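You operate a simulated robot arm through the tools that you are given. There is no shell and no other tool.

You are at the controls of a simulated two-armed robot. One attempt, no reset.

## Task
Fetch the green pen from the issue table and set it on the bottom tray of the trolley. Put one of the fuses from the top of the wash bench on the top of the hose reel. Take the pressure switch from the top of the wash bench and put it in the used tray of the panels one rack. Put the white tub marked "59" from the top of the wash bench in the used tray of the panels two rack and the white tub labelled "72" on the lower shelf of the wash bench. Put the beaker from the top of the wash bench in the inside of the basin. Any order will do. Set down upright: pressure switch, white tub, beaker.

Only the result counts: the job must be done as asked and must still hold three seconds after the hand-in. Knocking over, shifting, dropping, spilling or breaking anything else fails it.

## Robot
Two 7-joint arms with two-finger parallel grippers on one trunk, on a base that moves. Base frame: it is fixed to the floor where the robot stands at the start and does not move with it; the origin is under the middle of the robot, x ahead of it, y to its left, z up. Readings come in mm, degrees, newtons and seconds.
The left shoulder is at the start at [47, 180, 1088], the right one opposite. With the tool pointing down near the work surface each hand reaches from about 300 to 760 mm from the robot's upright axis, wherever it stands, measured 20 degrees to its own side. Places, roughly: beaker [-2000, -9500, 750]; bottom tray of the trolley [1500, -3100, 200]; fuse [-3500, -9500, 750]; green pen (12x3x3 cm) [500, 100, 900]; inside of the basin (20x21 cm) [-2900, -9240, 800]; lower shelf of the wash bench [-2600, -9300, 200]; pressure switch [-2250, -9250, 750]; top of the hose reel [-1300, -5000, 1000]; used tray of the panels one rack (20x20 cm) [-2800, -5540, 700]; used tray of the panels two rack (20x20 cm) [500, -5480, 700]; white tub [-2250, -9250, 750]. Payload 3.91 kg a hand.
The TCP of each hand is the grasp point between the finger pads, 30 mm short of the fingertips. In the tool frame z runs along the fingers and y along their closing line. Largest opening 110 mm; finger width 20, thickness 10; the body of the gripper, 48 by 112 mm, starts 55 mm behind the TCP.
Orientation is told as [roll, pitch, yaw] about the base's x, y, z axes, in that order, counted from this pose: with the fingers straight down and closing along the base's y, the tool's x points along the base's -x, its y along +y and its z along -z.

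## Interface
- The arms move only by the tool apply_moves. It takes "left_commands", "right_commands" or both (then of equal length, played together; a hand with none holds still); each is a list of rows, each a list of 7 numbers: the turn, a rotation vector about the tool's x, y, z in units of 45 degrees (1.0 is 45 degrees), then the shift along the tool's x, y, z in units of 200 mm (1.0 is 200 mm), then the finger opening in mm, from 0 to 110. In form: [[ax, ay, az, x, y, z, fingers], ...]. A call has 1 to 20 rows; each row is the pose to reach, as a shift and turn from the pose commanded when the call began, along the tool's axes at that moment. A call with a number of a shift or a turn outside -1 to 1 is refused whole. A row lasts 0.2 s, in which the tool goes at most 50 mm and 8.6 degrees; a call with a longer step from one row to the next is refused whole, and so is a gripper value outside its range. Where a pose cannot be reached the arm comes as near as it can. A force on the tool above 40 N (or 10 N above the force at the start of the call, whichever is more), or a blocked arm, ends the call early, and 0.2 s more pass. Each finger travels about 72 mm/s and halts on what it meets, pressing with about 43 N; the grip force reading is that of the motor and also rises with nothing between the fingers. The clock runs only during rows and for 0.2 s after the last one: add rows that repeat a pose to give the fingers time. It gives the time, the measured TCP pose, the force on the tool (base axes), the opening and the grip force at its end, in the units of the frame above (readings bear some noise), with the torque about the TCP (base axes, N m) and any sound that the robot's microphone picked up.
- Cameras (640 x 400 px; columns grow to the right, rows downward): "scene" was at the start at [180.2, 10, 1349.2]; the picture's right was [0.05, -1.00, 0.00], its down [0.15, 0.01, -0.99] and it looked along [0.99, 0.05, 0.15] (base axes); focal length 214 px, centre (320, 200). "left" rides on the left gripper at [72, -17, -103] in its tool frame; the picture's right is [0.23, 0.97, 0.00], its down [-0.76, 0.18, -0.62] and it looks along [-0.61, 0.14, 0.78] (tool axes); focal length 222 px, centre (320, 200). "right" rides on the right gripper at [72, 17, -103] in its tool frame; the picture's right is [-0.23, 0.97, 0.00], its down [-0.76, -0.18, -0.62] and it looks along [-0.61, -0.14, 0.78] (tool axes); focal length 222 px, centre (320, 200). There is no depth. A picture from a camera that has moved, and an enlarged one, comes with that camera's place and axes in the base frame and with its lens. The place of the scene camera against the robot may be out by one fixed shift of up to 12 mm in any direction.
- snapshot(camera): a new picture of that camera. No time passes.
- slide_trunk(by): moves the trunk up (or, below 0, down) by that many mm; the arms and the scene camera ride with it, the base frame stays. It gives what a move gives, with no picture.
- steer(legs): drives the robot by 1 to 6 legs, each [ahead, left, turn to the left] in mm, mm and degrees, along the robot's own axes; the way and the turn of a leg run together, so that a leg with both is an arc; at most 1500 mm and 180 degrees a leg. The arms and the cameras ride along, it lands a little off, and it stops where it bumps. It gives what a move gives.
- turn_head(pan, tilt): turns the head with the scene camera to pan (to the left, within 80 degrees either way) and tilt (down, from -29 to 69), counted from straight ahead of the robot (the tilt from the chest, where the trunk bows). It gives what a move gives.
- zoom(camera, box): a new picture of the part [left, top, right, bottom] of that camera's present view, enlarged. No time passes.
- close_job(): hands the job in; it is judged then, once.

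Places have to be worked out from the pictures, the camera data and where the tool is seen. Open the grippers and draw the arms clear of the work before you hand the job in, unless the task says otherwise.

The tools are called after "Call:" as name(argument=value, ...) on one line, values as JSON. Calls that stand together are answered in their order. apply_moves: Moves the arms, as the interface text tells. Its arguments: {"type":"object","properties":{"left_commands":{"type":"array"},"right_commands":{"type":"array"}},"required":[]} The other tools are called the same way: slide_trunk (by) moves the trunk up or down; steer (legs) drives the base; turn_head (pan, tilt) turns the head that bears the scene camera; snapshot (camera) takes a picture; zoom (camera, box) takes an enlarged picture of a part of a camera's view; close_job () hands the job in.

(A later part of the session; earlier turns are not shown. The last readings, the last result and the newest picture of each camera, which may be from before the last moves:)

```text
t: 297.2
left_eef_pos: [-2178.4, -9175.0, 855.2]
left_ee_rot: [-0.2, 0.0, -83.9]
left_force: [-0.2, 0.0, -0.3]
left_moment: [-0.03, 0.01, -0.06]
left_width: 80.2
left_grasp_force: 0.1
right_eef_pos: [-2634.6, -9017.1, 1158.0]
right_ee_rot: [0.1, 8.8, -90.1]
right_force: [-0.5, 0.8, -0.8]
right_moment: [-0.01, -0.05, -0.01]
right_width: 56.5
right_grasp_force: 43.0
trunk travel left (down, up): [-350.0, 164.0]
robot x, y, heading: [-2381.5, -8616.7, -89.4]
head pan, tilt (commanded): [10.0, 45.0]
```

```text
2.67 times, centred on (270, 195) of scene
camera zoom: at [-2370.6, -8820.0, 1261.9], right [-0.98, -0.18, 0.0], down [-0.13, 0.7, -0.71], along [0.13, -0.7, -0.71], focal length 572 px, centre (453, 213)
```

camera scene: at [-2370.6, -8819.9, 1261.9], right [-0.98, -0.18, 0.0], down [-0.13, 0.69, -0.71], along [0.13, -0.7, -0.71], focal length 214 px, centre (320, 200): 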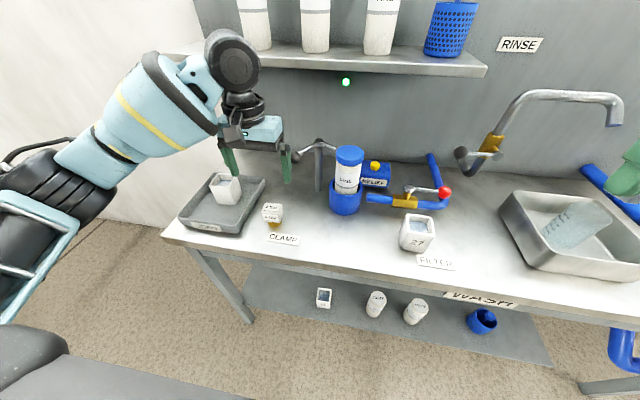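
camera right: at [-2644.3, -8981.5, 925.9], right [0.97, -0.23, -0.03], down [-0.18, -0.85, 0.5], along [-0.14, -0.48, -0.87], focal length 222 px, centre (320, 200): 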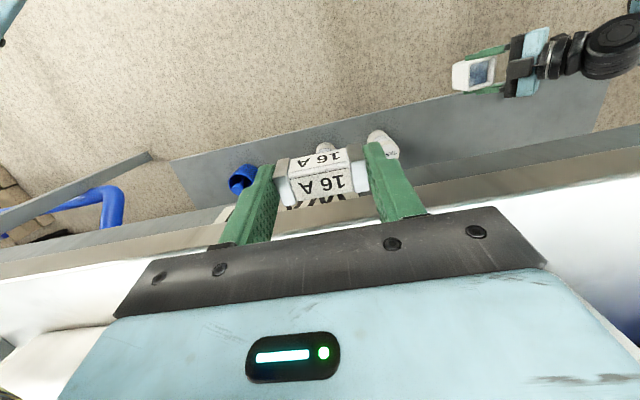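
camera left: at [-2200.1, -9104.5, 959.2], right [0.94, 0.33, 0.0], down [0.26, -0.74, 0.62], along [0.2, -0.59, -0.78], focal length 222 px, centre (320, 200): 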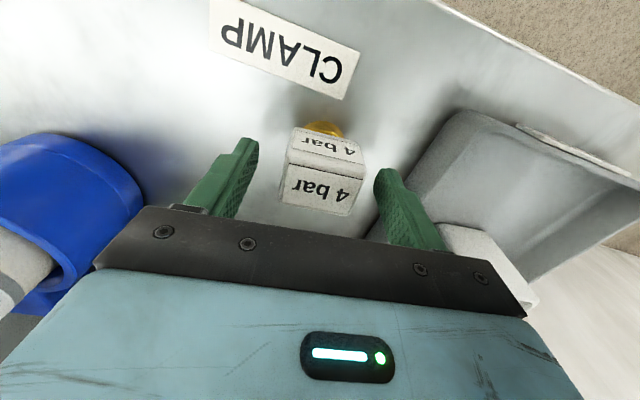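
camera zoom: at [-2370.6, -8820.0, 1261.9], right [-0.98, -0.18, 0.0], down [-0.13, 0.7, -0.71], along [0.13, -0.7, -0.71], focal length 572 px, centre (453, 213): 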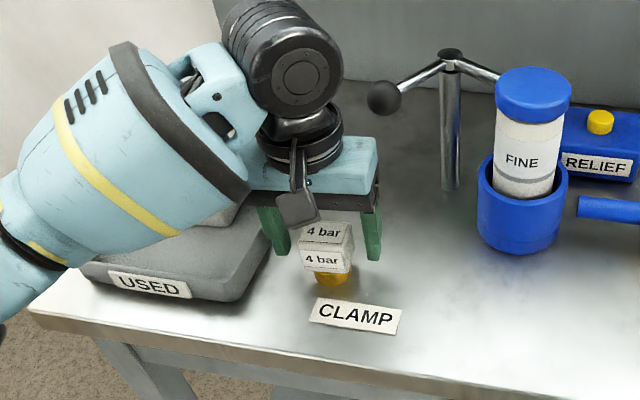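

The block's centre is about 7 mm nearer to me than the TCP; I shift back 6 mm and close.

Call:
apply_moves(left_commands=[[0, 0, 0, 0.03, 0, 0, 80], [0, 0, 0, 0.03, 0, 0, 68], [0, 0, 0, 0.03, 0, 0, 56], [0, 0, 0, 0.03, 0, 0, 46], [0, 0, 0, 0.03, 0, 0, 38], [0, 0, 0, 0.03, 0, 0, 34], [0, 0, 0, 0.03, 0, 0, 34]])

Call:
snapshot(camera="left")

```text
t: 298.8
left_eef_pos: [-2177.4, -9168.5, 855.7]
left_ee_rot: [-0.1, -0.1, -83.9]
left_force: [0.0, 0.1, 0.3]
left_moment: [0.0, -0.01, -0.01]
left_width: 45.5
left_grasp_force: 43.1
right_eef_pos: [-2634.5, -9016.8, 1156.3]
right_ee_rot: [0.1, 8.8, -90.2]
right_force: [-0.3, -0.5, 0.1]
right_moment: [0.02, 0.0, -0.02]
right_width: 56.8
right_grasp_force: 43.0
trunk travel left (down, up): [-350.0, 164.0]
robot x, y, heading: [-2383.0, -8614.1, -89.7]
head pan, tilt (commanded): [10.0, 45.0]
```

```text
taken
camera left: at [-2200.1, -9098.4, 958.9], right [0.94, 0.33, 0.0], down [0.26, -0.74, 0.62], along [0.2, -0.59, -0.78], focal length 222 px, centre (320, 200)
```

left: 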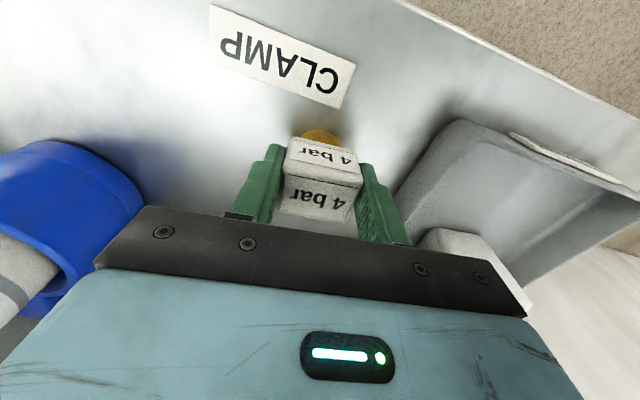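

Gripped at 45.5 mm. I lift the pressure switch straight up and check.

Call:
apply_moves(left_commands=[[0, 0, 0, 0, 0, -0.08, 34], [0, 0, 0, 0, 0, -0.2, 34], [0, 0, 0, 0, 0, -0.35, 34], [0, 0, 0, 0, 0, -0.5, 34], [0, 0, 0, 0, 0, -0.65, 34], [0, 0, 0, 0, 0, -0.75, 34], [0, 0, 0, 0, 0, -0.75, 34]])

Call:
snapshot(camera="left")

Call:
snapshot(camera="scene")

```text
t: 300.4
left_eef_pos: [-2177.1, -9167.6, 1007.6]
left_ee_rot: [-0.2, 0.0, -83.9]
left_force: [-0.2, -0.8, -1.3]
left_moment: [-0.01, 0.03, -0.02]
left_width: 45.7
left_grasp_force: 43.2
right_eef_pos: [-2633.8, -9015.8, 1155.7]
right_ee_rot: [0.0, 8.8, -90.0]
right_force: [-0.6, 0.3, -0.8]
right_moment: [-0.02, 0.01, -0.01]
right_width: 57.0
right_grasp_force: 43.2
trunk travel left (down, up): [-350.0, 164.0]
robot x, y, heading: [-2382.8, -8617.3, -89.5]
head pan, tilt (commanded): [10.0, 45.0]
```

```text
taken
camera left: at [-2201.0, -9097.2, 1110.4], right [0.94, 0.33, 0.0], down [0.26, -0.74, 0.62], along [0.2, -0.59, -0.78], focal length 222 px, centre (320, 200)
```

left: 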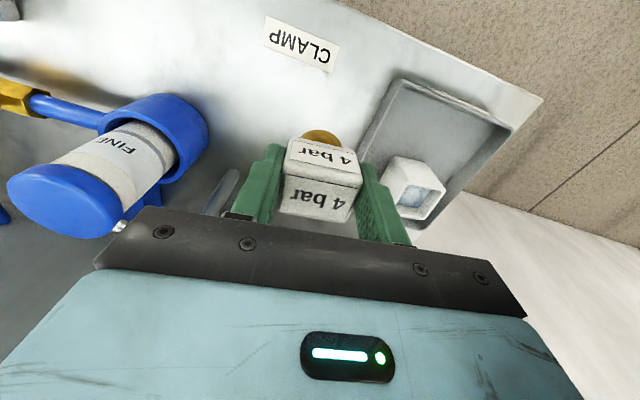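

```text
taken
camera scene: at [-2370.5, -8820.3, 1261.8], right [-0.98, -0.18, 0.0], down [-0.13, 0.7, -0.71], along [0.13, -0.7, -0.71], focal length 214 px, centre (320, 200)
```

scene: 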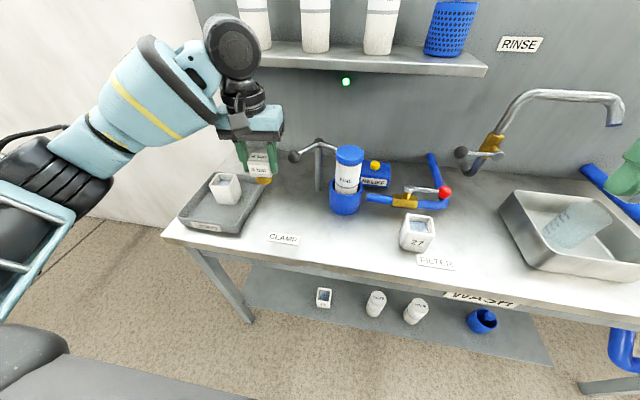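

The switch is held upright. I back off from the bench, level the right hand, and turn around to face the racks.

Call:
steer(legs=[[-350, 0, 0]])

Call:
apply_moves(right_commands=[[0, -0.1, 0, 0, -0.05, 0, 40], [0, -0.196, 0, 0, -0.1, 0, 40], [0, -0.196, 0, 0, -0.1, 0, 40]])

Call:
steer(legs=[[0, 0, 90], [0, 0, 90]])

Call:
turn_head(pan=0, tilt=12)

Call:
snapshot(camera="scene")

```text
t: 302.7
left_eef_pos: [-2182.0, -8809.5, 1007.0]
left_ee_rot: [-0.2, 0.0, -84.1]
left_force: [-0.1, 0.3, -2.1]
left_moment: [0.02, 0.03, 0.0]
left_width: 45.7
left_grasp_force: 42.4
right_eef_pos: [-2637.8, -8658.3, 1156.2]
right_ee_rot: [0.1, 8.7, -90.4]
right_force: [0.7, -0.3, 0.0]
right_moment: [-0.01, 0.0, 0.03]
right_width: 56.9
right_grasp_force: 43.0
trunk travel left (down, up): [-350.0, 164.0]
robot x, y, heading: [-2382.4, -8256.8, -89.9]
head pan, tilt (commanded): [10.0, 45.0]
```

```text
t: 303.5
left_eef_pos: [-2181.6, -8810.9, 1007.0]
left_ee_rot: [-0.3, 0.0, -84.2]
left_force: [-0.1, -0.4, -2.2]
left_moment: [0.0, -0.01, -0.02]
left_width: 45.6
left_grasp_force: 43.0
right_eef_pos: [-2659.3, -8657.8, 1156.4]
right_ee_rot: [0.1, -0.1, -90.3]
right_force: [-0.2, 0.3, -1.7]
right_moment: [-0.02, 0.01, 0.0]
right_width: 56.7
right_grasp_force: 42.4
trunk travel left (down, up): [-350.0, 164.0]
robot x, y, heading: [-2383.0, -8260.5, -89.9]
head pan, tilt (commanded): [10.0, 45.0]
```

```text
t: 311.5
left_eef_pos: [-2563.9, -7699.1, 1005.8]
left_ee_rot: [-0.2, 0.0, 93.4]
left_force: [0.4, -0.4, -1.9]
left_moment: [-0.02, -0.04, 0.01]
left_width: 45.7
left_grasp_force: 42.9
right_eef_pos: [-2093.5, -7871.6, 1156.1]
right_ee_rot: [0.1, 0.0, 87.4]
right_force: [0.0, -0.1, -0.2]
right_moment: [0.02, 0.01, 0.01]
right_width: 56.7
right_grasp_force: 43.1
trunk travel left (down, up): [-350.0, 164.0]
robot x, y, heading: [-2381.3, -8260.5, 87.6]
head pan, tilt (commanded): [10.0, 45.0]
```

```text
t: 312.4
left_eef_pos: [-2562.4, -7700.0, 1006.1]
left_ee_rot: [-0.2, 0.0, 93.4]
left_force: [0.5, 0.0, -1.0]
left_moment: [-0.02, 0.01, 0.0]
left_width: 45.5
left_grasp_force: 43.7
right_eef_pos: [-2093.0, -7872.2, 1155.4]
right_ee_rot: [0.1, 0.1, 87.4]
right_force: [-0.4, -0.5, -0.8]
right_moment: [0.02, -0.02, -0.02]
right_width: 57.0
right_grasp_force: 42.8
trunk travel left (down, up): [-350.0, 164.0]
robot x, y, heading: [-2385.9, -8261.0, 87.8]
head pan, tilt (commanded): [0.0, 12.0]
```

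```text
taken
camera scene: at [-2379.2, -8025.8, 1313.4], right [1.0, -0.04, 0.0], down [-0.01, -0.21, -0.98], along [0.04, 0.98, -0.21], focal length 214 px, centre (320, 200)
```

scene: 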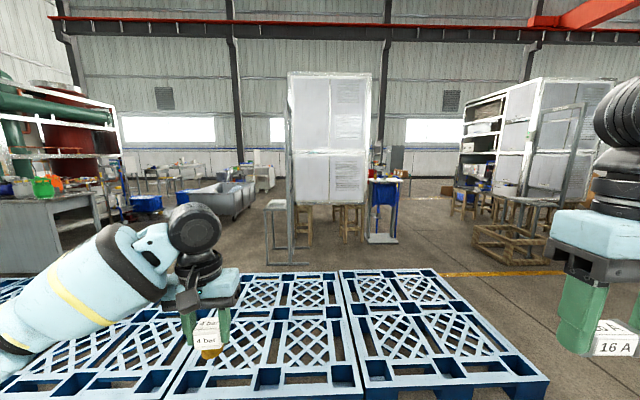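

The pallets span the whole way ahead (x -1125 to -5100, y -7200 to -6070), so I'll have to go round by the x≈-600 lane. I zoom in on the panels-one rack and its tray stand, and the reel.

Call:
zoom(camera="scene", box=[240, 150, 420, 280])

Call:
zoom(camera="scene", box=[430, 80, 640, 290])

```text
3.08 times, centred on (330, 215) of scene
camera zoom: at [-2379.2, -8025.8, 1313.4], right [1.0, -0.04, 0.0], down [-0.01, -0.21, -0.98], along [0.04, 0.98, -0.21], focal length 660 px, centre (289, 154)
```

zoom: 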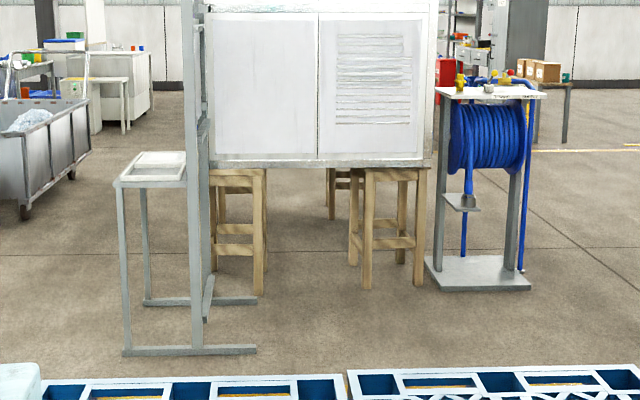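

```text
1.90 times, centred on (535, 185) of scene
camera zoom: at [-2379.2, -8025.8, 1313.4], right [1.0, -0.04, 0.0], down [-0.01, -0.21, -0.98], along [0.04, 0.98, -0.21], focal length 408 px, centre (-90, 229)
```

zoom: 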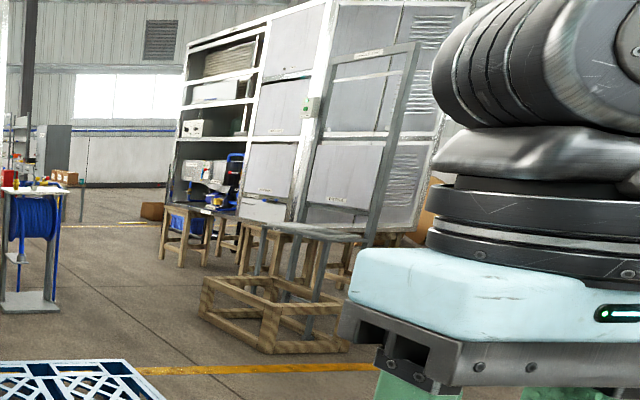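

The tray of panels one sticks out on the -x side of its stand, reachable only by a northern loop; the hose reel can be reached from the x≈-600 lane. I'll set the fuse on the reel first: slide right to the lane and drive north to y≈-5200.

Call:
steer(legs=[[0, -1000, 2.2], [0, -820, 0], [1500, 0, 0], [1400, 0, 0]])

Call:
turn_head(pan=50, tilt=12)

Call:
snapshot(camera="scene")

```text
t: 342.2
left_eef_pos: [-662.5, -4774.8, 1006.8]
left_ee_rot: [-0.2, 0.0, 92.1]
left_force: [-1.0, -0.3, -1.4]
left_moment: [0.01, 0.01, 0.0]
left_width: 45.6
left_grasp_force: 43.5
right_eef_pos: [-198.2, -4958.9, 1156.0]
right_ee_rot: [0.0, 0.0, 85.9]
right_force: [-0.3, 0.5, -1.6]
right_moment: [0.0, 0.01, 0.03]
right_width: 56.9
right_grasp_force: 43.1
trunk travel left (down, up): [-350.0, 164.0]
robot x, y, heading: [-498.4, -5337.3, 86.8]
head pan, tilt (commanded): [0.0, 12.0]
```

```text
t: 343.4
left_eef_pos: [-663.3, -4775.3, 1006.9]
left_ee_rot: [-0.2, 0.0, 92.0]
left_force: [-0.2, -0.4, -2.2]
left_moment: [-0.01, 0.04, 0.0]
left_width: 45.6
left_grasp_force: 43.3
right_eef_pos: [-198.2, -4959.6, 1155.9]
right_ee_rot: [0.1, -0.1, 85.9]
right_force: [0.1, 0.0, -0.3]
right_moment: [0.01, -0.02, -0.01]
right_width: 56.8
right_grasp_force: 42.6
trunk travel left (down, up): [-350.0, 164.0]
robot x, y, heading: [-499.4, -5337.9, 86.6]
head pan, tilt (commanded): [50.0, 12.0]
```

```text
taken
camera scene: at [-561.6, -5134.9, 1313.5], right [0.69, 0.72, 0.0], down [0.15, -0.14, -0.98], along [-0.71, 0.68, -0.21], focal length 214 px, centre (320, 200)
```

scene: 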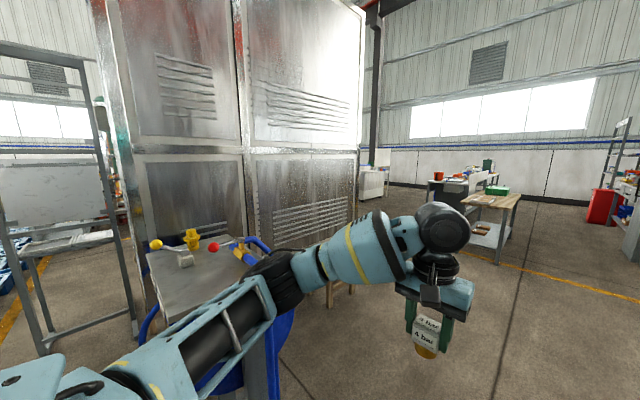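

The reel's top plate spans about x -1473..-1047, y -5090..-4844 (z≈970), right beside my left arm. I back south 250 mm first so nothing swings into it, then turn left to face it.

Call:
steer(legs=[[-250, 0, 0], [0, 0, 92]])

Call:
turn_head(pan=-25, tilt=20)

Call:
snapshot(camera="scene")

```text
t: 349.1
left_eef_pos: [-1078.7, -5753.9, 1006.6]
left_ee_rot: [-0.2, 0.0, -177.9]
left_force: [0.3, 0.2, -1.1]
left_moment: [-0.03, -0.02, -0.01]
left_width: 45.9
left_grasp_force: 43.4
right_eef_pos: [-895.7, -5288.8, 1155.5]
right_ee_rot: [0.0, 0.0, 176.2]
right_force: [0.3, -1.0, -0.6]
right_moment: [0.0, 0.0, 0.01]
right_width: 57.0
right_grasp_force: 42.7
trunk travel left (down, up): [-350.0, 164.0]
robot x, y, heading: [-512.4, -5587.2, 176.7]
head pan, tilt (commanded): [50.0, 12.0]
```

```text
t: 350.5
left_eef_pos: [-1079.0, -5753.2, 1007.1]
left_ee_rot: [-0.3, 0.0, -177.8]
left_force: [0.3, -0.6, -2.3]
left_moment: [0.05, 0.02, 0.02]
left_width: 45.5
left_grasp_force: 43.2
right_eef_pos: [-895.8, -5288.4, 1156.8]
right_ee_rot: [0.2, -0.1, 176.1]
right_force: [-0.1, -0.2, -0.1]
right_moment: [-0.01, 0.0, 0.02]
right_width: 56.8
right_grasp_force: 42.8
trunk travel left (down, up): [-350.0, 164.0]
robot x, y, heading: [-516.6, -5585.1, 176.4]
head pan, tilt (commanded): [-25.0, 20.0]
```

```text
taken
camera scene: at [-732.7, -5528.4, 1300.5], right [0.48, 0.88, 0.0], down [0.3, -0.16, -0.94], along [-0.83, 0.45, -0.34], focal length 214 px, centre (320, 200)
```

scene: 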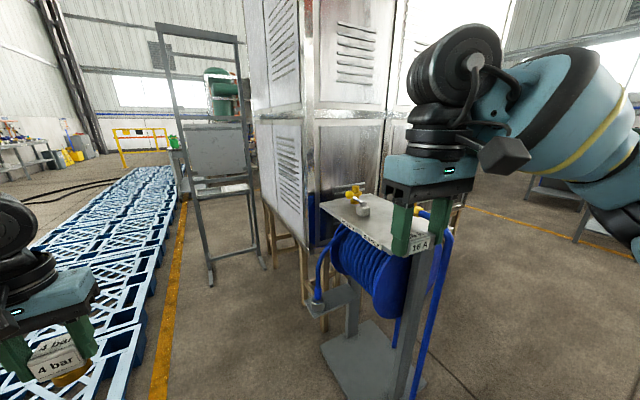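

Call:
zoom(camera="scene", box=[290, 160, 480, 300])

Call:
snapshot(camera="right")

```text
2.86 times, centred on (385, 230) of scene
camera zoom: at [-732.7, -5528.4, 1300.5], right [0.48, 0.88, 0.0], down [0.3, -0.16, -0.94], along [-0.83, 0.45, -0.34], focal length 613 px, centre (134, 114)
```

zoom: 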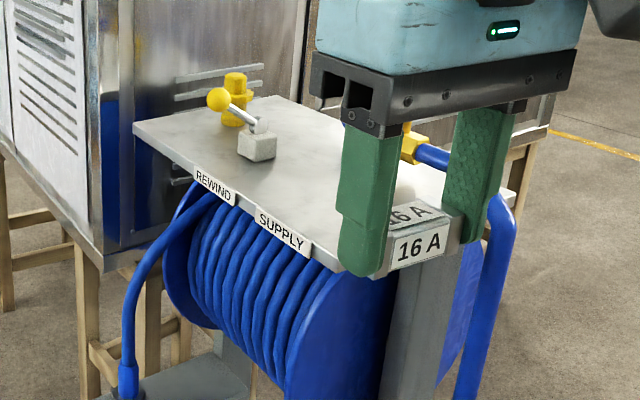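

```text
taken
camera right: at [-824.6, -5309.8, 1260.6], right [-0.29, -0.96, 0.0], down [-0.75, 0.23, 0.62], along [-0.6, 0.18, -0.78], focal length 222 px, centre (320, 200)
```

right: 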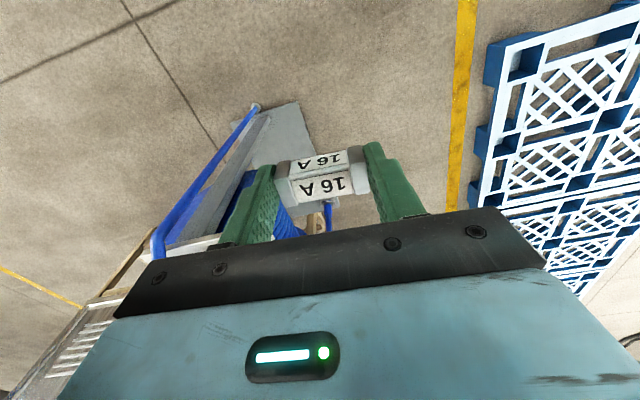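

The plate is at z≈947, x -1538..-1079, y -5092..-4825; the valve block sits near [-1380,-4975] and a hose fitting along the north edge, so [-1210,-5015] is free. I line up the robot to face it at about [-640,-5200].

Call:
steer(legs=[[0, 0, 3.6], [0, -385, 0], [110, 0, 0]])

Call:
turn_head(pan=-15, tilt=35)

Call:
snapshot(camera="scene")

Call:
snapshot(camera="right")

```text
t: 355.7
left_eef_pos: [-1177.3, -5409.3, 1006.1]
left_ee_rot: [-0.2, -0.1, -173.9]
left_force: [-0.6, 0.2, -2.1]
left_moment: [0.0, -0.03, 0.01]
left_width: 45.5
left_grasp_force: 43.0
right_eef_pos: [-1026.5, -4931.9, 1155.4]
right_ee_rot: [0.1, 0.0, -180.0]
right_force: [-0.1, 0.4, -0.5]
right_moment: [0.02, -0.01, -0.04]
right_width: 56.9
right_grasp_force: 42.8
trunk travel left (down, up): [-350.0, 164.0]
robot x, y, heading: [-624.4, -5203.3, -179.6]
head pan, tilt (commanded): [-25.0, 20.0]
```

```text
t: 356.5
left_eef_pos: [-1175.7, -5408.5, 1006.8]
left_ee_rot: [-0.2, -0.1, -173.8]
left_force: [0.4, -0.9, -2.1]
left_moment: [0.01, -0.01, 0.0]
left_width: 45.4
left_grasp_force: 42.7
right_eef_pos: [-1026.4, -4932.0, 1157.0]
right_ee_rot: [0.2, 0.0, -179.9]
right_force: [0.6, 0.5, -1.0]
right_moment: [0.02, 0.0, 0.01]
right_width: 56.6
right_grasp_force: 43.1
trunk travel left (down, up): [-350.0, 164.0]
robot x, y, heading: [-629.7, -5206.1, -179.7]
head pan, tilt (commanded): [-15.0, 35.0]
```

```text
taken
camera scene: at [-847.2, -5175.8, 1276.7], right [0.25, 0.97, 0.0], down [0.55, -0.14, -0.82], along [-0.79, 0.21, -0.57], focal length 214 px, centre (320, 200)
```

scene: 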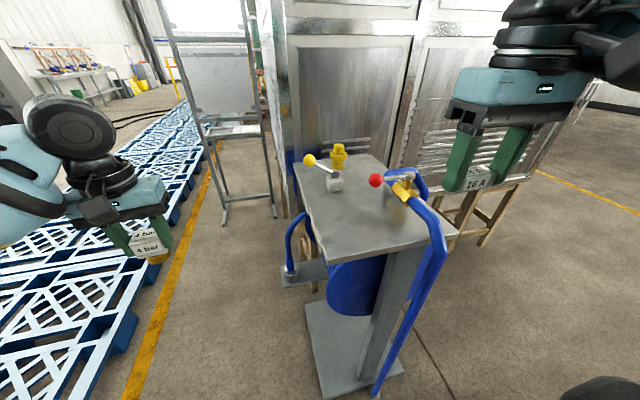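

```text
taken
camera right: at [-953.9, -4947.9, 1260.7], right [-0.23, -0.97, 0.0], down [-0.76, 0.18, 0.62], along [-0.61, 0.14, -0.78], focal length 222 px, centre (320, 200)
```

right: 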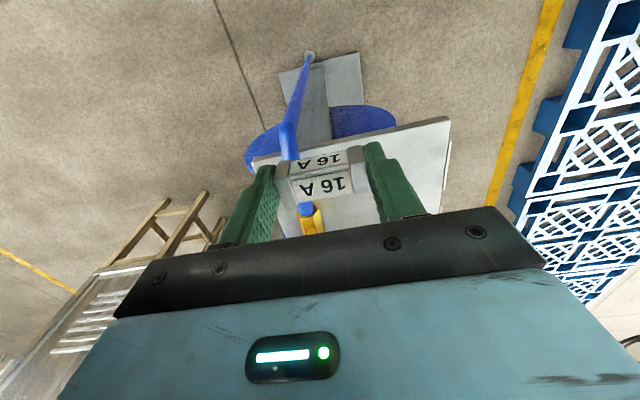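

The east half of the plate is free; I set the target at [-1180,-5012]. I move the fuse there at height, y first, then ahead and down to z≈1060.

Call:
apply_moves(right_commands=[[0, 0, 0, -0.02, 0.2, 0, 40], [0, 0, 0, -0.1, 0.38, 0, 40], [0, 0, 0, -0.3, 0.4, 0.05, 40], [0, 0, 0, -0.5, 0.4, 0.15, 40], [0, 0, 0, -0.68, 0.4, 0.3, 40], [0, 0, 0, -0.768, 0.4, 0.485, 40], [0, 0, 0, -0.768, 0.4, 0.485, 40]])

Call:
snapshot(camera="scene")

Call:
snapshot(camera="right")

```text
t: 358.1
left_eef_pos: [-1177.0, -5410.5, 1007.0]
left_ee_rot: [-0.2, 0.0, -173.8]
left_force: [0.5, 0.7, -1.2]
left_moment: [0.01, 0.01, -0.03]
left_width: 45.6
left_grasp_force: 43.2
right_eef_pos: [-1179.6, -5012.4, 1060.0]
right_ee_rot: [0.2, 0.0, -179.8]
right_force: [0.6, -0.8, -0.6]
right_moment: [-0.01, -0.01, 0.02]
right_width: 57.0
right_grasp_force: 43.1
trunk travel left (down, up): [-350.0, 164.0]
robot x, y, heading: [-623.7, -5206.1, -179.8]
head pan, tilt (commanded): [-15.0, 35.0]
```

```text
taken
camera scene: at [-847.1, -5176.0, 1276.7], right [0.25, 0.97, 0.0], down [0.56, -0.14, -0.82], along [-0.79, 0.21, -0.57], focal length 214 px, centre (320, 200)
```

scene: 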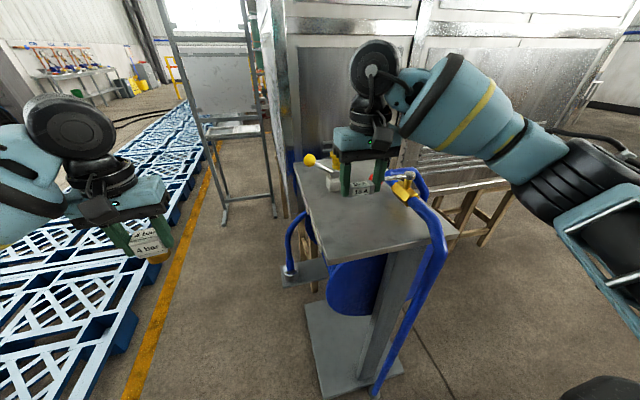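

```text
taken
camera right: at [-1108.6, -5026.7, 1164.6], right [-0.23, -0.97, 0.0], down [-0.76, 0.18, 0.62], along [-0.61, 0.14, -0.78], focal length 222 px, centre (320, 200)
```

right: 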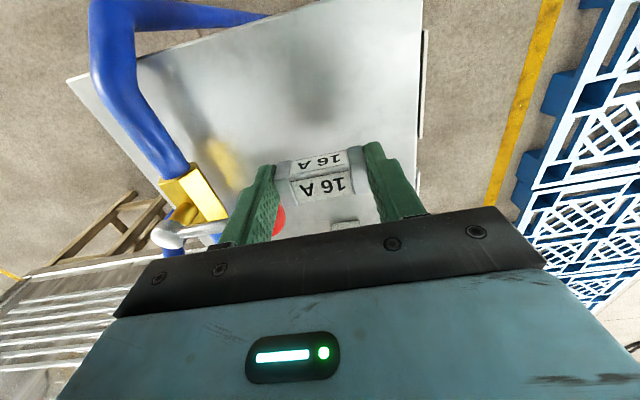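

The spot below the fuse is free plate. I lower 68 mm, then in small steps to contact.

Call:
apply_moves(right_commands=[[0, 0, 0, 0, 0, 0.1, 40], [0, 0, 0, 0, 0, 0.2, 40], [0, 0, 0, 0, 0, 0.28, 40], [0, 0, 0, 0, 0, 0.33, 40], [0, 0, 0, 0, 0, 0.33, 40]])

Call:
zoom(camera="scene", box=[280, 120, 480, 270])

Call:
snapshot(camera="right")

```text
t: 359.3
left_eef_pos: [-1176.9, -5410.1, 1006.4]
left_ee_rot: [-0.3, 0.0, -173.8]
left_force: [0.0, 1.3, -1.8]
left_moment: [0.02, 0.02, 0.0]
left_width: 45.5
left_grasp_force: 42.6
right_eef_pos: [-1180.3, -5012.6, 992.1]
right_ee_rot: [0.2, 0.0, -180.0]
right_force: [-0.2, -0.1, -0.2]
right_moment: [0.04, 0.01, 0.0]
right_width: 57.0
right_grasp_force: 43.4
trunk travel left (down, up): [-350.0, 164.0]
robot x, y, heading: [-626.8, -5205.4, -179.5]
head pan, tilt (commanded): [-15.0, 35.0]
```

```text
2.67 times, centred on (380, 195) of scene
camera zoom: at [-847.4, -5175.9, 1276.6], right [0.25, 0.97, 0.0], down [0.56, -0.14, -0.82], along [-0.79, 0.21, -0.57], focal length 572 px, centre (160, 213)
```

zoom: 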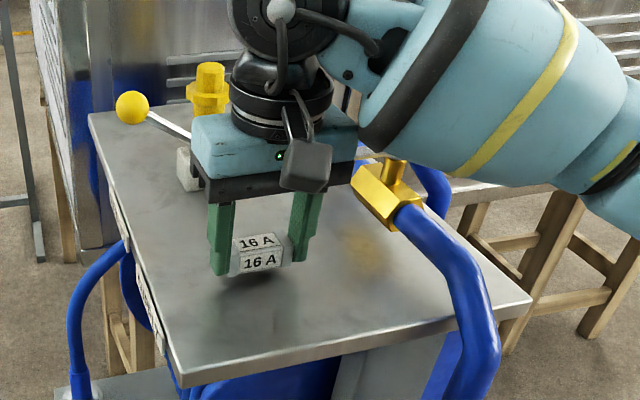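

```text
taken
camera right: at [-1107.1, -5028.0, 1096.9], right [-0.23, -0.97, 0.0], down [-0.76, 0.18, 0.62], along [-0.61, 0.14, -0.78], focal length 222 px, centre (320, 200)
```

right: 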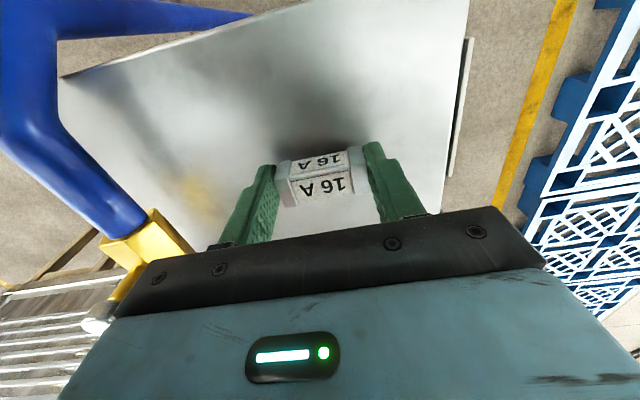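

Call:
apply_moves(right_commands=[[0, 0, 0, 0, 0, 0.02, 40], [0, 0, 0, 0, 0, 0.04, 40], [0, 0, 0, 0, 0, 0.04, 40]])

```text
t: 360.1
left_eef_pos: [-1173.9, -5408.6, 1007.0]
left_ee_rot: [-0.1, -0.1, -173.8]
left_force: [0.2, 0.6, -1.5]
left_moment: [0.03, 0.0, -0.01]
left_width: 45.6
left_grasp_force: 43.2
right_eef_pos: [-1177.4, -5012.5, 986.2]
right_ee_rot: [0.1, -0.2, -179.9]
right_force: [9.7, 0.6, 10.8]
right_moment: [0.61, 0.77, -0.5]
right_width: 56.8
right_grasp_force: 43.0
trunk travel left (down, up): [-350.0, 164.0]
robot x, y, heading: [-625.3, -5205.3, -179.7]
head pan, tilt (commanded): [-15.0, 35.0]
```

The fuse touches the plate (11 N). I open the fingers and rise.

Call:
apply_moves(right_commands=[[0, 0, 0, 0, 0, -0.005, 58], [0, 0, 0, 0, 0, -0.005, 66], [0, 0, 0, 0, 0, -0.005, 76], [0, 0, 0, 0, 0, -0.005, 76]])

Call:
apply_moves(right_commands=[[0, 0, 0, 0, 0, -0.1, 76], [0, 0, 0, 0, 0, -0.25, 76], [0, 0, 0, 0, 0, -0.45, 76], [0, 0, 0, 0, 0, -0.65, 76], [0, 0, 0, 0.1, 0, -0.85, 76], [0, 0, 0, 0.1, 0, -0.85, 76]])

Call:
zoom(camera="scene", box=[280, 120, 480, 270])

Call:
snapshot(camera="right")

```text
t: 361.1
left_eef_pos: [-1174.8, -5409.1, 1007.8]
left_ee_rot: [-0.3, 0.0, -173.9]
left_force: [-0.2, 0.5, -1.8]
left_moment: [-0.02, -0.01, 0.01]
left_width: 45.4
left_grasp_force: 43.3
right_eef_pos: [-1177.6, -5013.0, 985.9]
right_ee_rot: [0.0, 0.0, -180.0]
right_force: [13.1, 0.6, 2.8]
right_moment: [0.09, 0.81, -0.79]
right_width: 76.1
right_grasp_force: 0.2
trunk travel left (down, up): [-350.0, 164.0]
robot x, y, heading: [-626.3, -5199.4, -179.7]
head pan, tilt (commanded): [-15.0, 35.0]
```

```text
t: 362.5
left_eef_pos: [-1178.4, -5408.8, 1005.1]
left_ee_rot: [0.0, 0.0, -173.7]
left_force: [0.0, -0.6, -1.5]
left_moment: [0.01, -0.02, -0.02]
left_width: 45.7
left_grasp_force: 42.2
right_eef_pos: [-1160.6, -5012.4, 1159.3]
right_ee_rot: [0.1, 0.1, -180.0]
right_force: [0.6, 0.3, -0.1]
right_moment: [0.02, 0.01, 0.0]
right_width: 76.0
right_grasp_force: 0.0
trunk travel left (down, up): [-350.0, 164.0]
robot x, y, heading: [-624.6, -5207.3, -179.6]
head pan, tilt (commanded): [-15.0, 35.0]
```

```text
2.67 times, centred on (380, 195) of scene
camera zoom: at [-848.3, -5175.8, 1276.4], right [0.25, 0.97, 0.0], down [0.56, -0.14, -0.82], along [-0.79, 0.21, -0.57], focal length 572 px, centre (160, 213)
```

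zoom: 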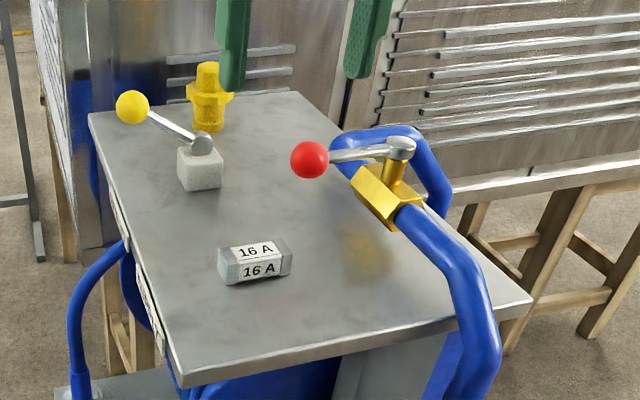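

```text
taken
camera right: at [-1089.0, -5027.9, 1264.4], right [-0.23, -0.97, 0.0], down [-0.76, 0.18, 0.62], along [-0.61, 0.14, -0.78], focal length 222 px, centre (320, 200)
```

right: 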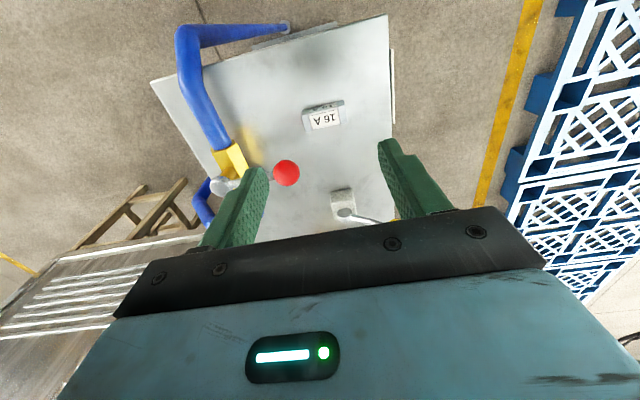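

The fuse lies flat on the reel's top and the valves are unmoved. I back off, turn to face south, and return along the lane to the bench for tub 59.

Call:
steer(legs=[[-120, 0, 0], [0, 0, 89.7], [0, -60, 0], [1500, 0, 0], [1300, 0, 0]])

Call:
turn_head(pan=0, tilt=12)

Call:
snapshot(camera="scene")

```text
t: 381.6
left_eef_pos: [-268.0, -8559.1, 1006.8]
left_ee_rot: [-0.2, 0.1, -83.5]
left_force: [-0.3, 0.1, -1.7]
left_moment: [0.02, -0.01, 0.01]
left_width: 45.5
left_grasp_force: 43.0
right_eef_pos: [-665.1, -8545.7, 1159.6]
right_ee_rot: [0.2, 0.0, -89.8]
right_force: [0.6, -0.5, 0.6]
right_moment: [0.03, 0.01, -0.01]
right_width: 75.9
right_grasp_force: 0.0
trunk travel left (down, up): [-350.0, 164.0]
robot x, y, heading: [-474.4, -8009.3, -89.4]
head pan, tilt (commanded): [-15.0, 35.0]
```

```text
t: 382.4
left_eef_pos: [-265.9, -8559.6, 1006.3]
left_ee_rot: [-0.1, -0.1, -83.5]
left_force: [0.9, 0.1, -2.2]
left_moment: [0.02, -0.02, 0.0]
left_width: 45.6
left_grasp_force: 42.8
right_eef_pos: [-664.9, -8544.1, 1160.5]
right_ee_rot: [0.1, 0.0, -89.6]
right_force: [0.0, 0.1, -0.1]
right_moment: [-0.02, 0.03, -0.01]
right_width: 76.2
right_grasp_force: 0.0
trunk travel left (down, up): [-350.0, 164.0]
robot x, y, heading: [-473.7, -8012.6, -88.9]
head pan, tilt (commanded): [0.0, 12.0]
```

```text
taken
camera scene: at [-475.7, -8226.8, 1313.4], right [-1.0, -0.01, 0.0], down [0.0, 0.21, -0.98], along [0.01, -0.98, -0.21], focal length 214 px, centre (320, 200)
```

scene: 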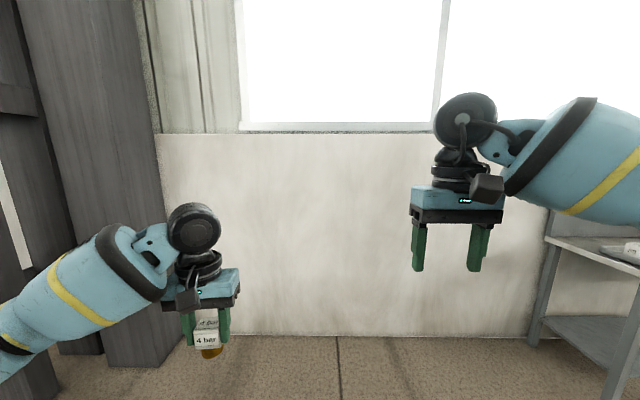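

I'm at y≈-8010; tub 59 sits at [-2022,-9229]. I slide right and go forward so the right hand stands over it, with the left hand (switch) beyond the bench's left end.

Call:
steer(legs=[[0, -1000, -0.6], [0, -357, 0], [640, 0, 0]])

Call:
turn_head(pan=-15, tilt=45)

Call:
snapshot(camera="scene")

Call:
snapshot(camera="right")

```text
t: 398.0
left_eef_pos: [-1633.2, -9206.2, 1007.0]
left_ee_rot: [-0.1, 0.0, -84.2]
left_force: [0.1, 0.0, -2.9]
left_moment: [0.02, 0.01, 0.01]
left_width: 45.3
left_grasp_force: 43.2
right_eef_pos: [-2029.8, -9187.5, 1160.7]
right_ee_rot: [0.1, -0.1, -90.4]
right_force: [0.2, 0.3, 0.1]
right_moment: [0.04, -0.03, -0.01]
right_width: 75.9
right_grasp_force: 0.0
trunk travel left (down, up): [-350.0, 164.0]
robot x, y, heading: [-1831.3, -8655.5, -90.0]
head pan, tilt (commanded): [0.0, 12.0]
```

```text
t: 399.0
left_eef_pos: [-1632.2, -9205.8, 1007.1]
left_ee_rot: [-0.1, 0.0, -84.2]
left_force: [-0.4, -0.5, -1.3]
left_moment: [0.04, 0.0, 0.0]
left_width: 45.6
left_grasp_force: 43.2
right_eef_pos: [-2030.0, -9186.9, 1160.9]
right_ee_rot: [0.1, 0.0, -90.4]
right_force: [0.4, -0.5, 0.1]
right_moment: [0.0, 0.02, 0.0]
right_width: 75.8
right_grasp_force: 0.0
trunk travel left (down, up): [-350.0, 164.0]
robot x, y, heading: [-1828.3, -8658.1, -89.9]
head pan, tilt (commanded): [-15.0, 45.0]
```

```text
taken
camera scene: at [-1857.6, -8857.1, 1261.9], right [-0.97, 0.26, 0.0], down [0.18, 0.68, -0.71], along [-0.18, -0.68, -0.71], focal length 214 px, centre (320, 200)
```

scene: 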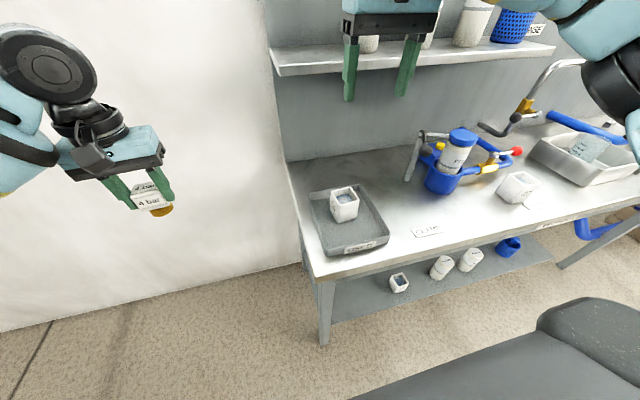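

```text
taken
camera right: at [-2012.0, -9113.7, 1264.6], right [0.97, -0.23, 0.0], down [-0.18, -0.76, 0.62], along [-0.14, -0.61, -0.78], focal length 222 px, centre (320, 200)
```

right: 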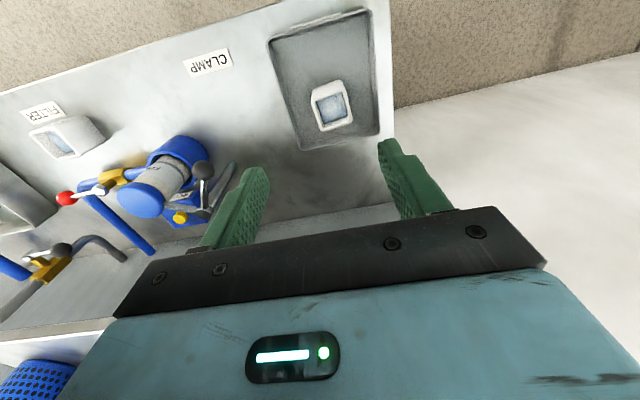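

Call:
zoom(camera="right", box=[250, 0, 410, 160])

Call:
zoom(camera="scene", box=[290, 160, 430, 280])

```text
2.50 times, centred on (330, 80) of right
camera zoom: at [-2012.0, -9113.7, 1264.6], right [0.97, -0.23, 0.0], down [-0.18, -0.76, 0.62], along [-0.14, -0.61, -0.78], focal length 555 px, centre (295, 500)
```

zoom: 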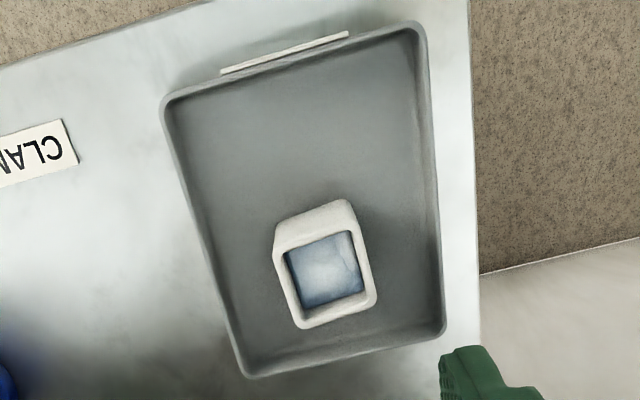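

```text
3.33 times, centred on (360, 220) of scene
camera zoom: at [-1857.6, -8857.1, 1261.9], right [-0.97, 0.26, 0.0], down [0.18, 0.68, -0.71], along [-0.18, -0.68, -0.71], focal length 715 px, centre (187, 133)
```

zoom: 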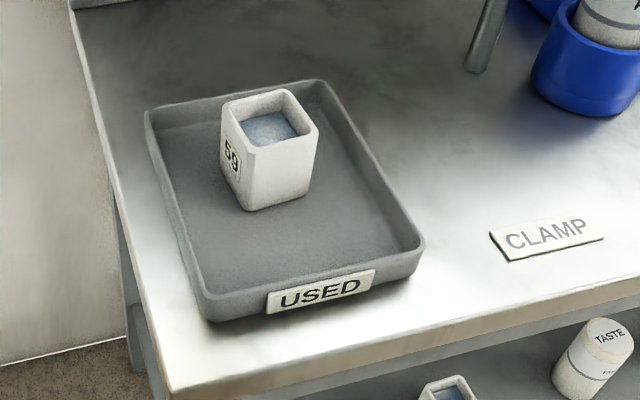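

Tub 59's rim centre is [-2016,-9233], square to the axes. I bring the right hand over it and down to z≈960.

Call:
apply_moves(right_commands=[[0, 0, 0, -0.06, 0.02, 0.1, 96], [0, 0, 0, -0.12, 0.04, 0.28, 96], [0, 0, 0, -0.18, 0.06, 0.46, 96], [0, 0, 0, -0.23, 0.07, 0.64, 96], [0, 0, 0, -0.23, 0.07, 0.82, 96], [0, 0, 0, -0.23, 0.07, 1.0, 96], [0, 0, 0, -0.23, 0.07, 1.0, 96]])

Call:
snapshot(camera="right")

Call:
snapshot(camera="scene")

```text
t: 400.6
left_eef_pos: [-1632.2, -9206.6, 1007.1]
left_ee_rot: [-0.2, 0.0, -84.2]
left_force: [0.1, -0.3, -1.4]
left_moment: [-0.01, 0.0, 0.0]
left_width: 45.6
left_grasp_force: 43.1
right_eef_pos: [-2016.9, -9230.7, 962.7]
right_ee_rot: [0.1, -0.1, -90.4]
right_force: [0.1, 0.3, -1.0]
right_moment: [0.04, 0.01, 0.0]
right_width: 96.1
right_grasp_force: 0.0
trunk travel left (down, up): [-350.0, 164.0]
robot x, y, heading: [-1828.5, -8653.9, -90.1]
head pan, tilt (commanded): [-15.0, 45.0]
```

```text
taken
camera right: at [-1999.5, -9157.1, 1067.1], right [0.97, -0.23, 0.0], down [-0.18, -0.76, 0.62], along [-0.14, -0.61, -0.78], focal length 222 px, centre (320, 200)
```

right: 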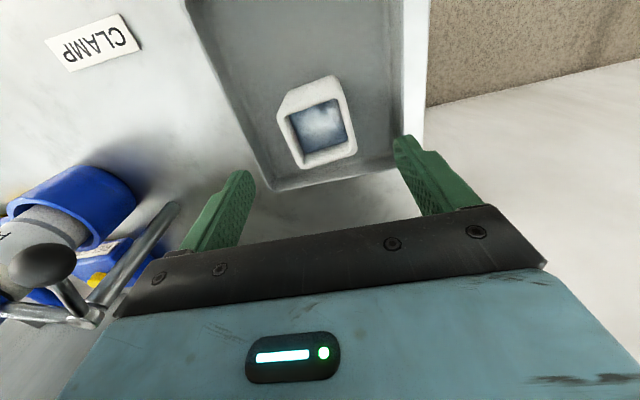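

```text
taken
camera scene: at [-1857.5, -8856.8, 1261.9], right [-0.97, 0.26, 0.0], down [0.18, 0.68, -0.71], along [-0.18, -0.68, -0.71], focal length 214 px, centre (320, 200)
```

scene: 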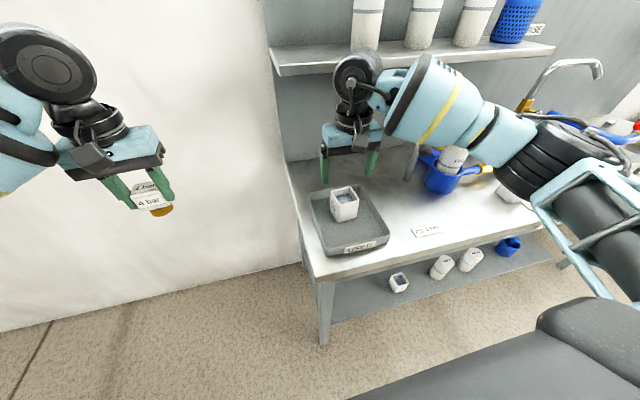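

Aligned over the tub. I lower to z≈858.

Call:
apply_moves(right_commands=[[0, 0, 0, 0, 0, 0.12, 96], [0, 0, 0, 0, 0, 0.27, 96], [0, 0, 0, 0, 0, 0.42, 96], [0, 0, 0, 0, 0, 0.52, 96], [0, 0, 0, 0, 0, 0.52, 96]])

Call:
snapshot(camera="right")

Call:
zoom(camera="scene", box=[280, 100, 460, 260])

```text
t: 401.8
left_eef_pos: [-1631.9, -9205.7, 1006.1]
left_ee_rot: [-0.1, 0.0, -84.2]
left_force: [0.5, -0.3, -1.8]
left_moment: [0.02, -0.01, 0.0]
left_width: 45.6
left_grasp_force: 42.9
right_eef_pos: [-2016.8, -9234.0, 856.3]
right_ee_rot: [0.2, 0.0, -90.3]
right_force: [-0.3, -1.1, 0.6]
right_moment: [0.01, 0.0, -0.03]
right_width: 95.9
right_grasp_force: 0.0
trunk travel left (down, up): [-350.0, 164.0]
robot x, y, heading: [-1835.4, -8652.8, -89.7]
head pan, tilt (commanded): [-15.0, 45.0]
```

```text
taken
camera right: at [-2000.0, -9160.0, 961.4], right [0.97, -0.23, 0.0], down [-0.18, -0.76, 0.62], along [-0.14, -0.61, -0.78], focal length 222 px, centre (320, 200)
```

right: 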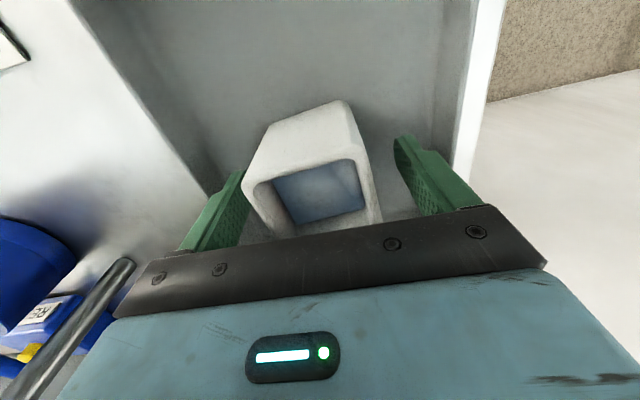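

```text
2.50 times, centred on (370, 180) of scene
camera zoom: at [-1857.6, -8857.0, 1261.8], right [-0.97, 0.26, 0.0], down [0.18, 0.68, -0.71], along [-0.18, -0.68, -0.71], focal length 536 px, centre (195, 250)
```

zoom: 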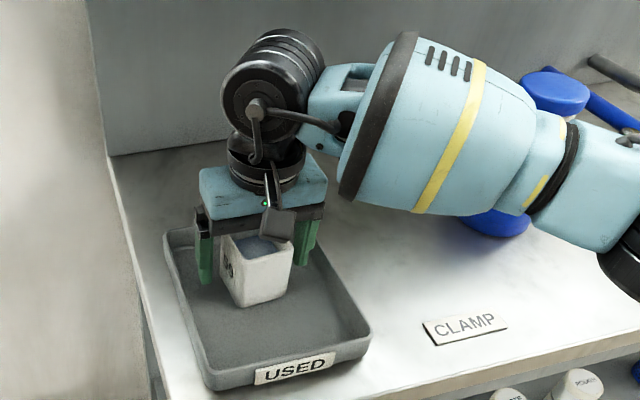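

Both fingers stand free of the tub on either side. I close slowly.

Call:
apply_moves(right_commands=[[0, 0, 0, 0, 0.008, 0, 84], [0, 0, 0, 0, 0.008, 0, 74], [0, 0, 0, 0, 0.008, 0, 66], [0, 0, 0, 0, 0.008, 0, 60], [0, 0, 0, 0, 0.008, 0, 54], [0, 0, 0, 0, 0.008, 0, 52], [0, 0, 0, 0, 0.008, 0, 52]])

Call:
snapshot(camera="right")

```text
t: 403.4
left_eef_pos: [-1633.4, -9204.6, 1007.7]
left_ee_rot: [-0.1, 0.0, -84.2]
left_force: [0.7, 1.0, -1.9]
left_moment: [0.03, 0.0, -0.01]
left_width: 45.4
left_grasp_force: 43.5
right_eef_pos: [-2015.6, -9232.9, 856.2]
right_ee_rot: [0.1, 0.1, -90.4]
right_force: [0.3, -0.2, 0.0]
right_moment: [0.01, 0.04, -0.02]
right_width: 61.2
right_grasp_force: 42.9
trunk travel left (down, up): [-350.0, 164.0]
robot x, y, heading: [-1829.8, -8655.0, -89.9]
head pan, tilt (commanded): [-15.0, 45.0]
```

```text
taken
camera right: at [-1997.9, -9159.3, 961.1], right [0.97, -0.23, 0.0], down [-0.18, -0.76, 0.62], along [-0.14, -0.61, -0.78], focal length 222 px, centre (320, 200)
```

right: 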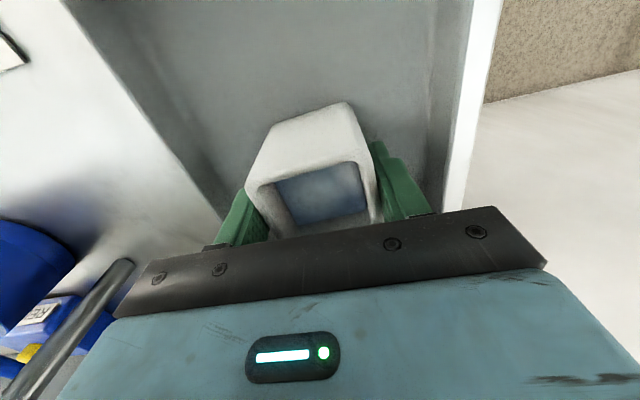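

Gripped at 61.2 mm. I lift it straight up, gently.

Call:
apply_moves(right_commands=[[0, 0, 0, 0, 0, -0.04, 52], [0, 0, 0, 0, 0, -0.11, 52], [0, 0, 0, 0, 0, -0.2, 52], [0, 0, 0, 0, 0, -0.3, 52], [0, 0, 0, 0, 0, -0.42, 52], [0, 0, 0, 0, 0, -0.54, 52], [0, 0, 0, 0, 0, -0.65, 52], [0, 0, 0, 0, 0, -0.73, 52], [0, 0, 0, 0, 0, -0.78, 52], [0, 0, 0, 0, 0, -0.78, 52]])

Call:
snapshot(camera="right")

Call:
snapshot(camera="scene")

```text
t: 405.6
left_eef_pos: [-1631.6, -9206.6, 1006.9]
left_ee_rot: [-0.1, 0.0, -84.2]
left_force: [0.0, -0.4, -1.6]
left_moment: [0.0, -0.03, 0.04]
left_width: 45.5
left_grasp_force: 43.1
right_eef_pos: [-2011.8, -9232.1, 1012.1]
right_ee_rot: [0.2, 0.0, -90.4]
right_force: [-1.1, 0.3, -1.5]
right_moment: [-0.01, 0.02, 0.02]
right_width: 60.9
right_grasp_force: 43.3
trunk travel left (down, up): [-350.0, 164.0]
robot x, y, heading: [-1834.7, -8655.3, -89.9]
head pan, tilt (commanded): [-15.0, 45.0]
```

```text
taken
camera right: at [-1995.4, -9159.3, 1116.3], right [0.97, -0.23, 0.0], down [-0.18, -0.76, 0.62], along [-0.14, -0.61, -0.78], focal length 222 px, centre (320, 200)
```

right: 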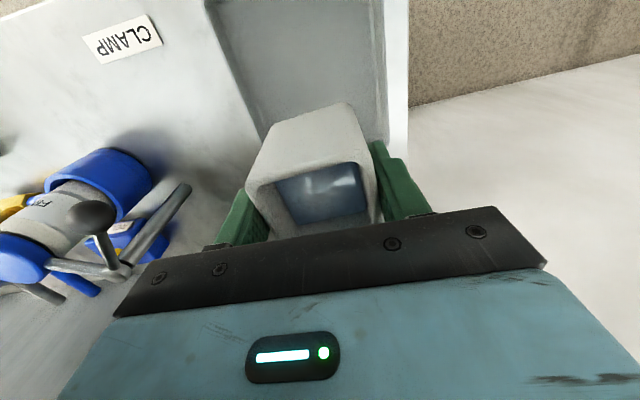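

```text
taken
camera scene: at [-1857.7, -8857.2, 1261.8], right [-0.97, 0.26, 0.0], down [0.18, 0.68, -0.71], along [-0.18, -0.68, -0.71], focal length 214 px, centre (320, 200)
```

scene: 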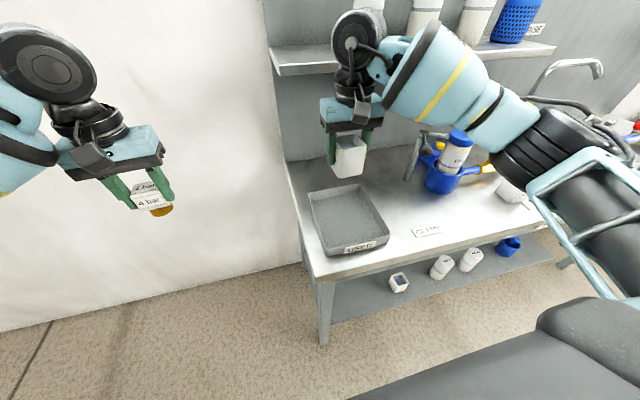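

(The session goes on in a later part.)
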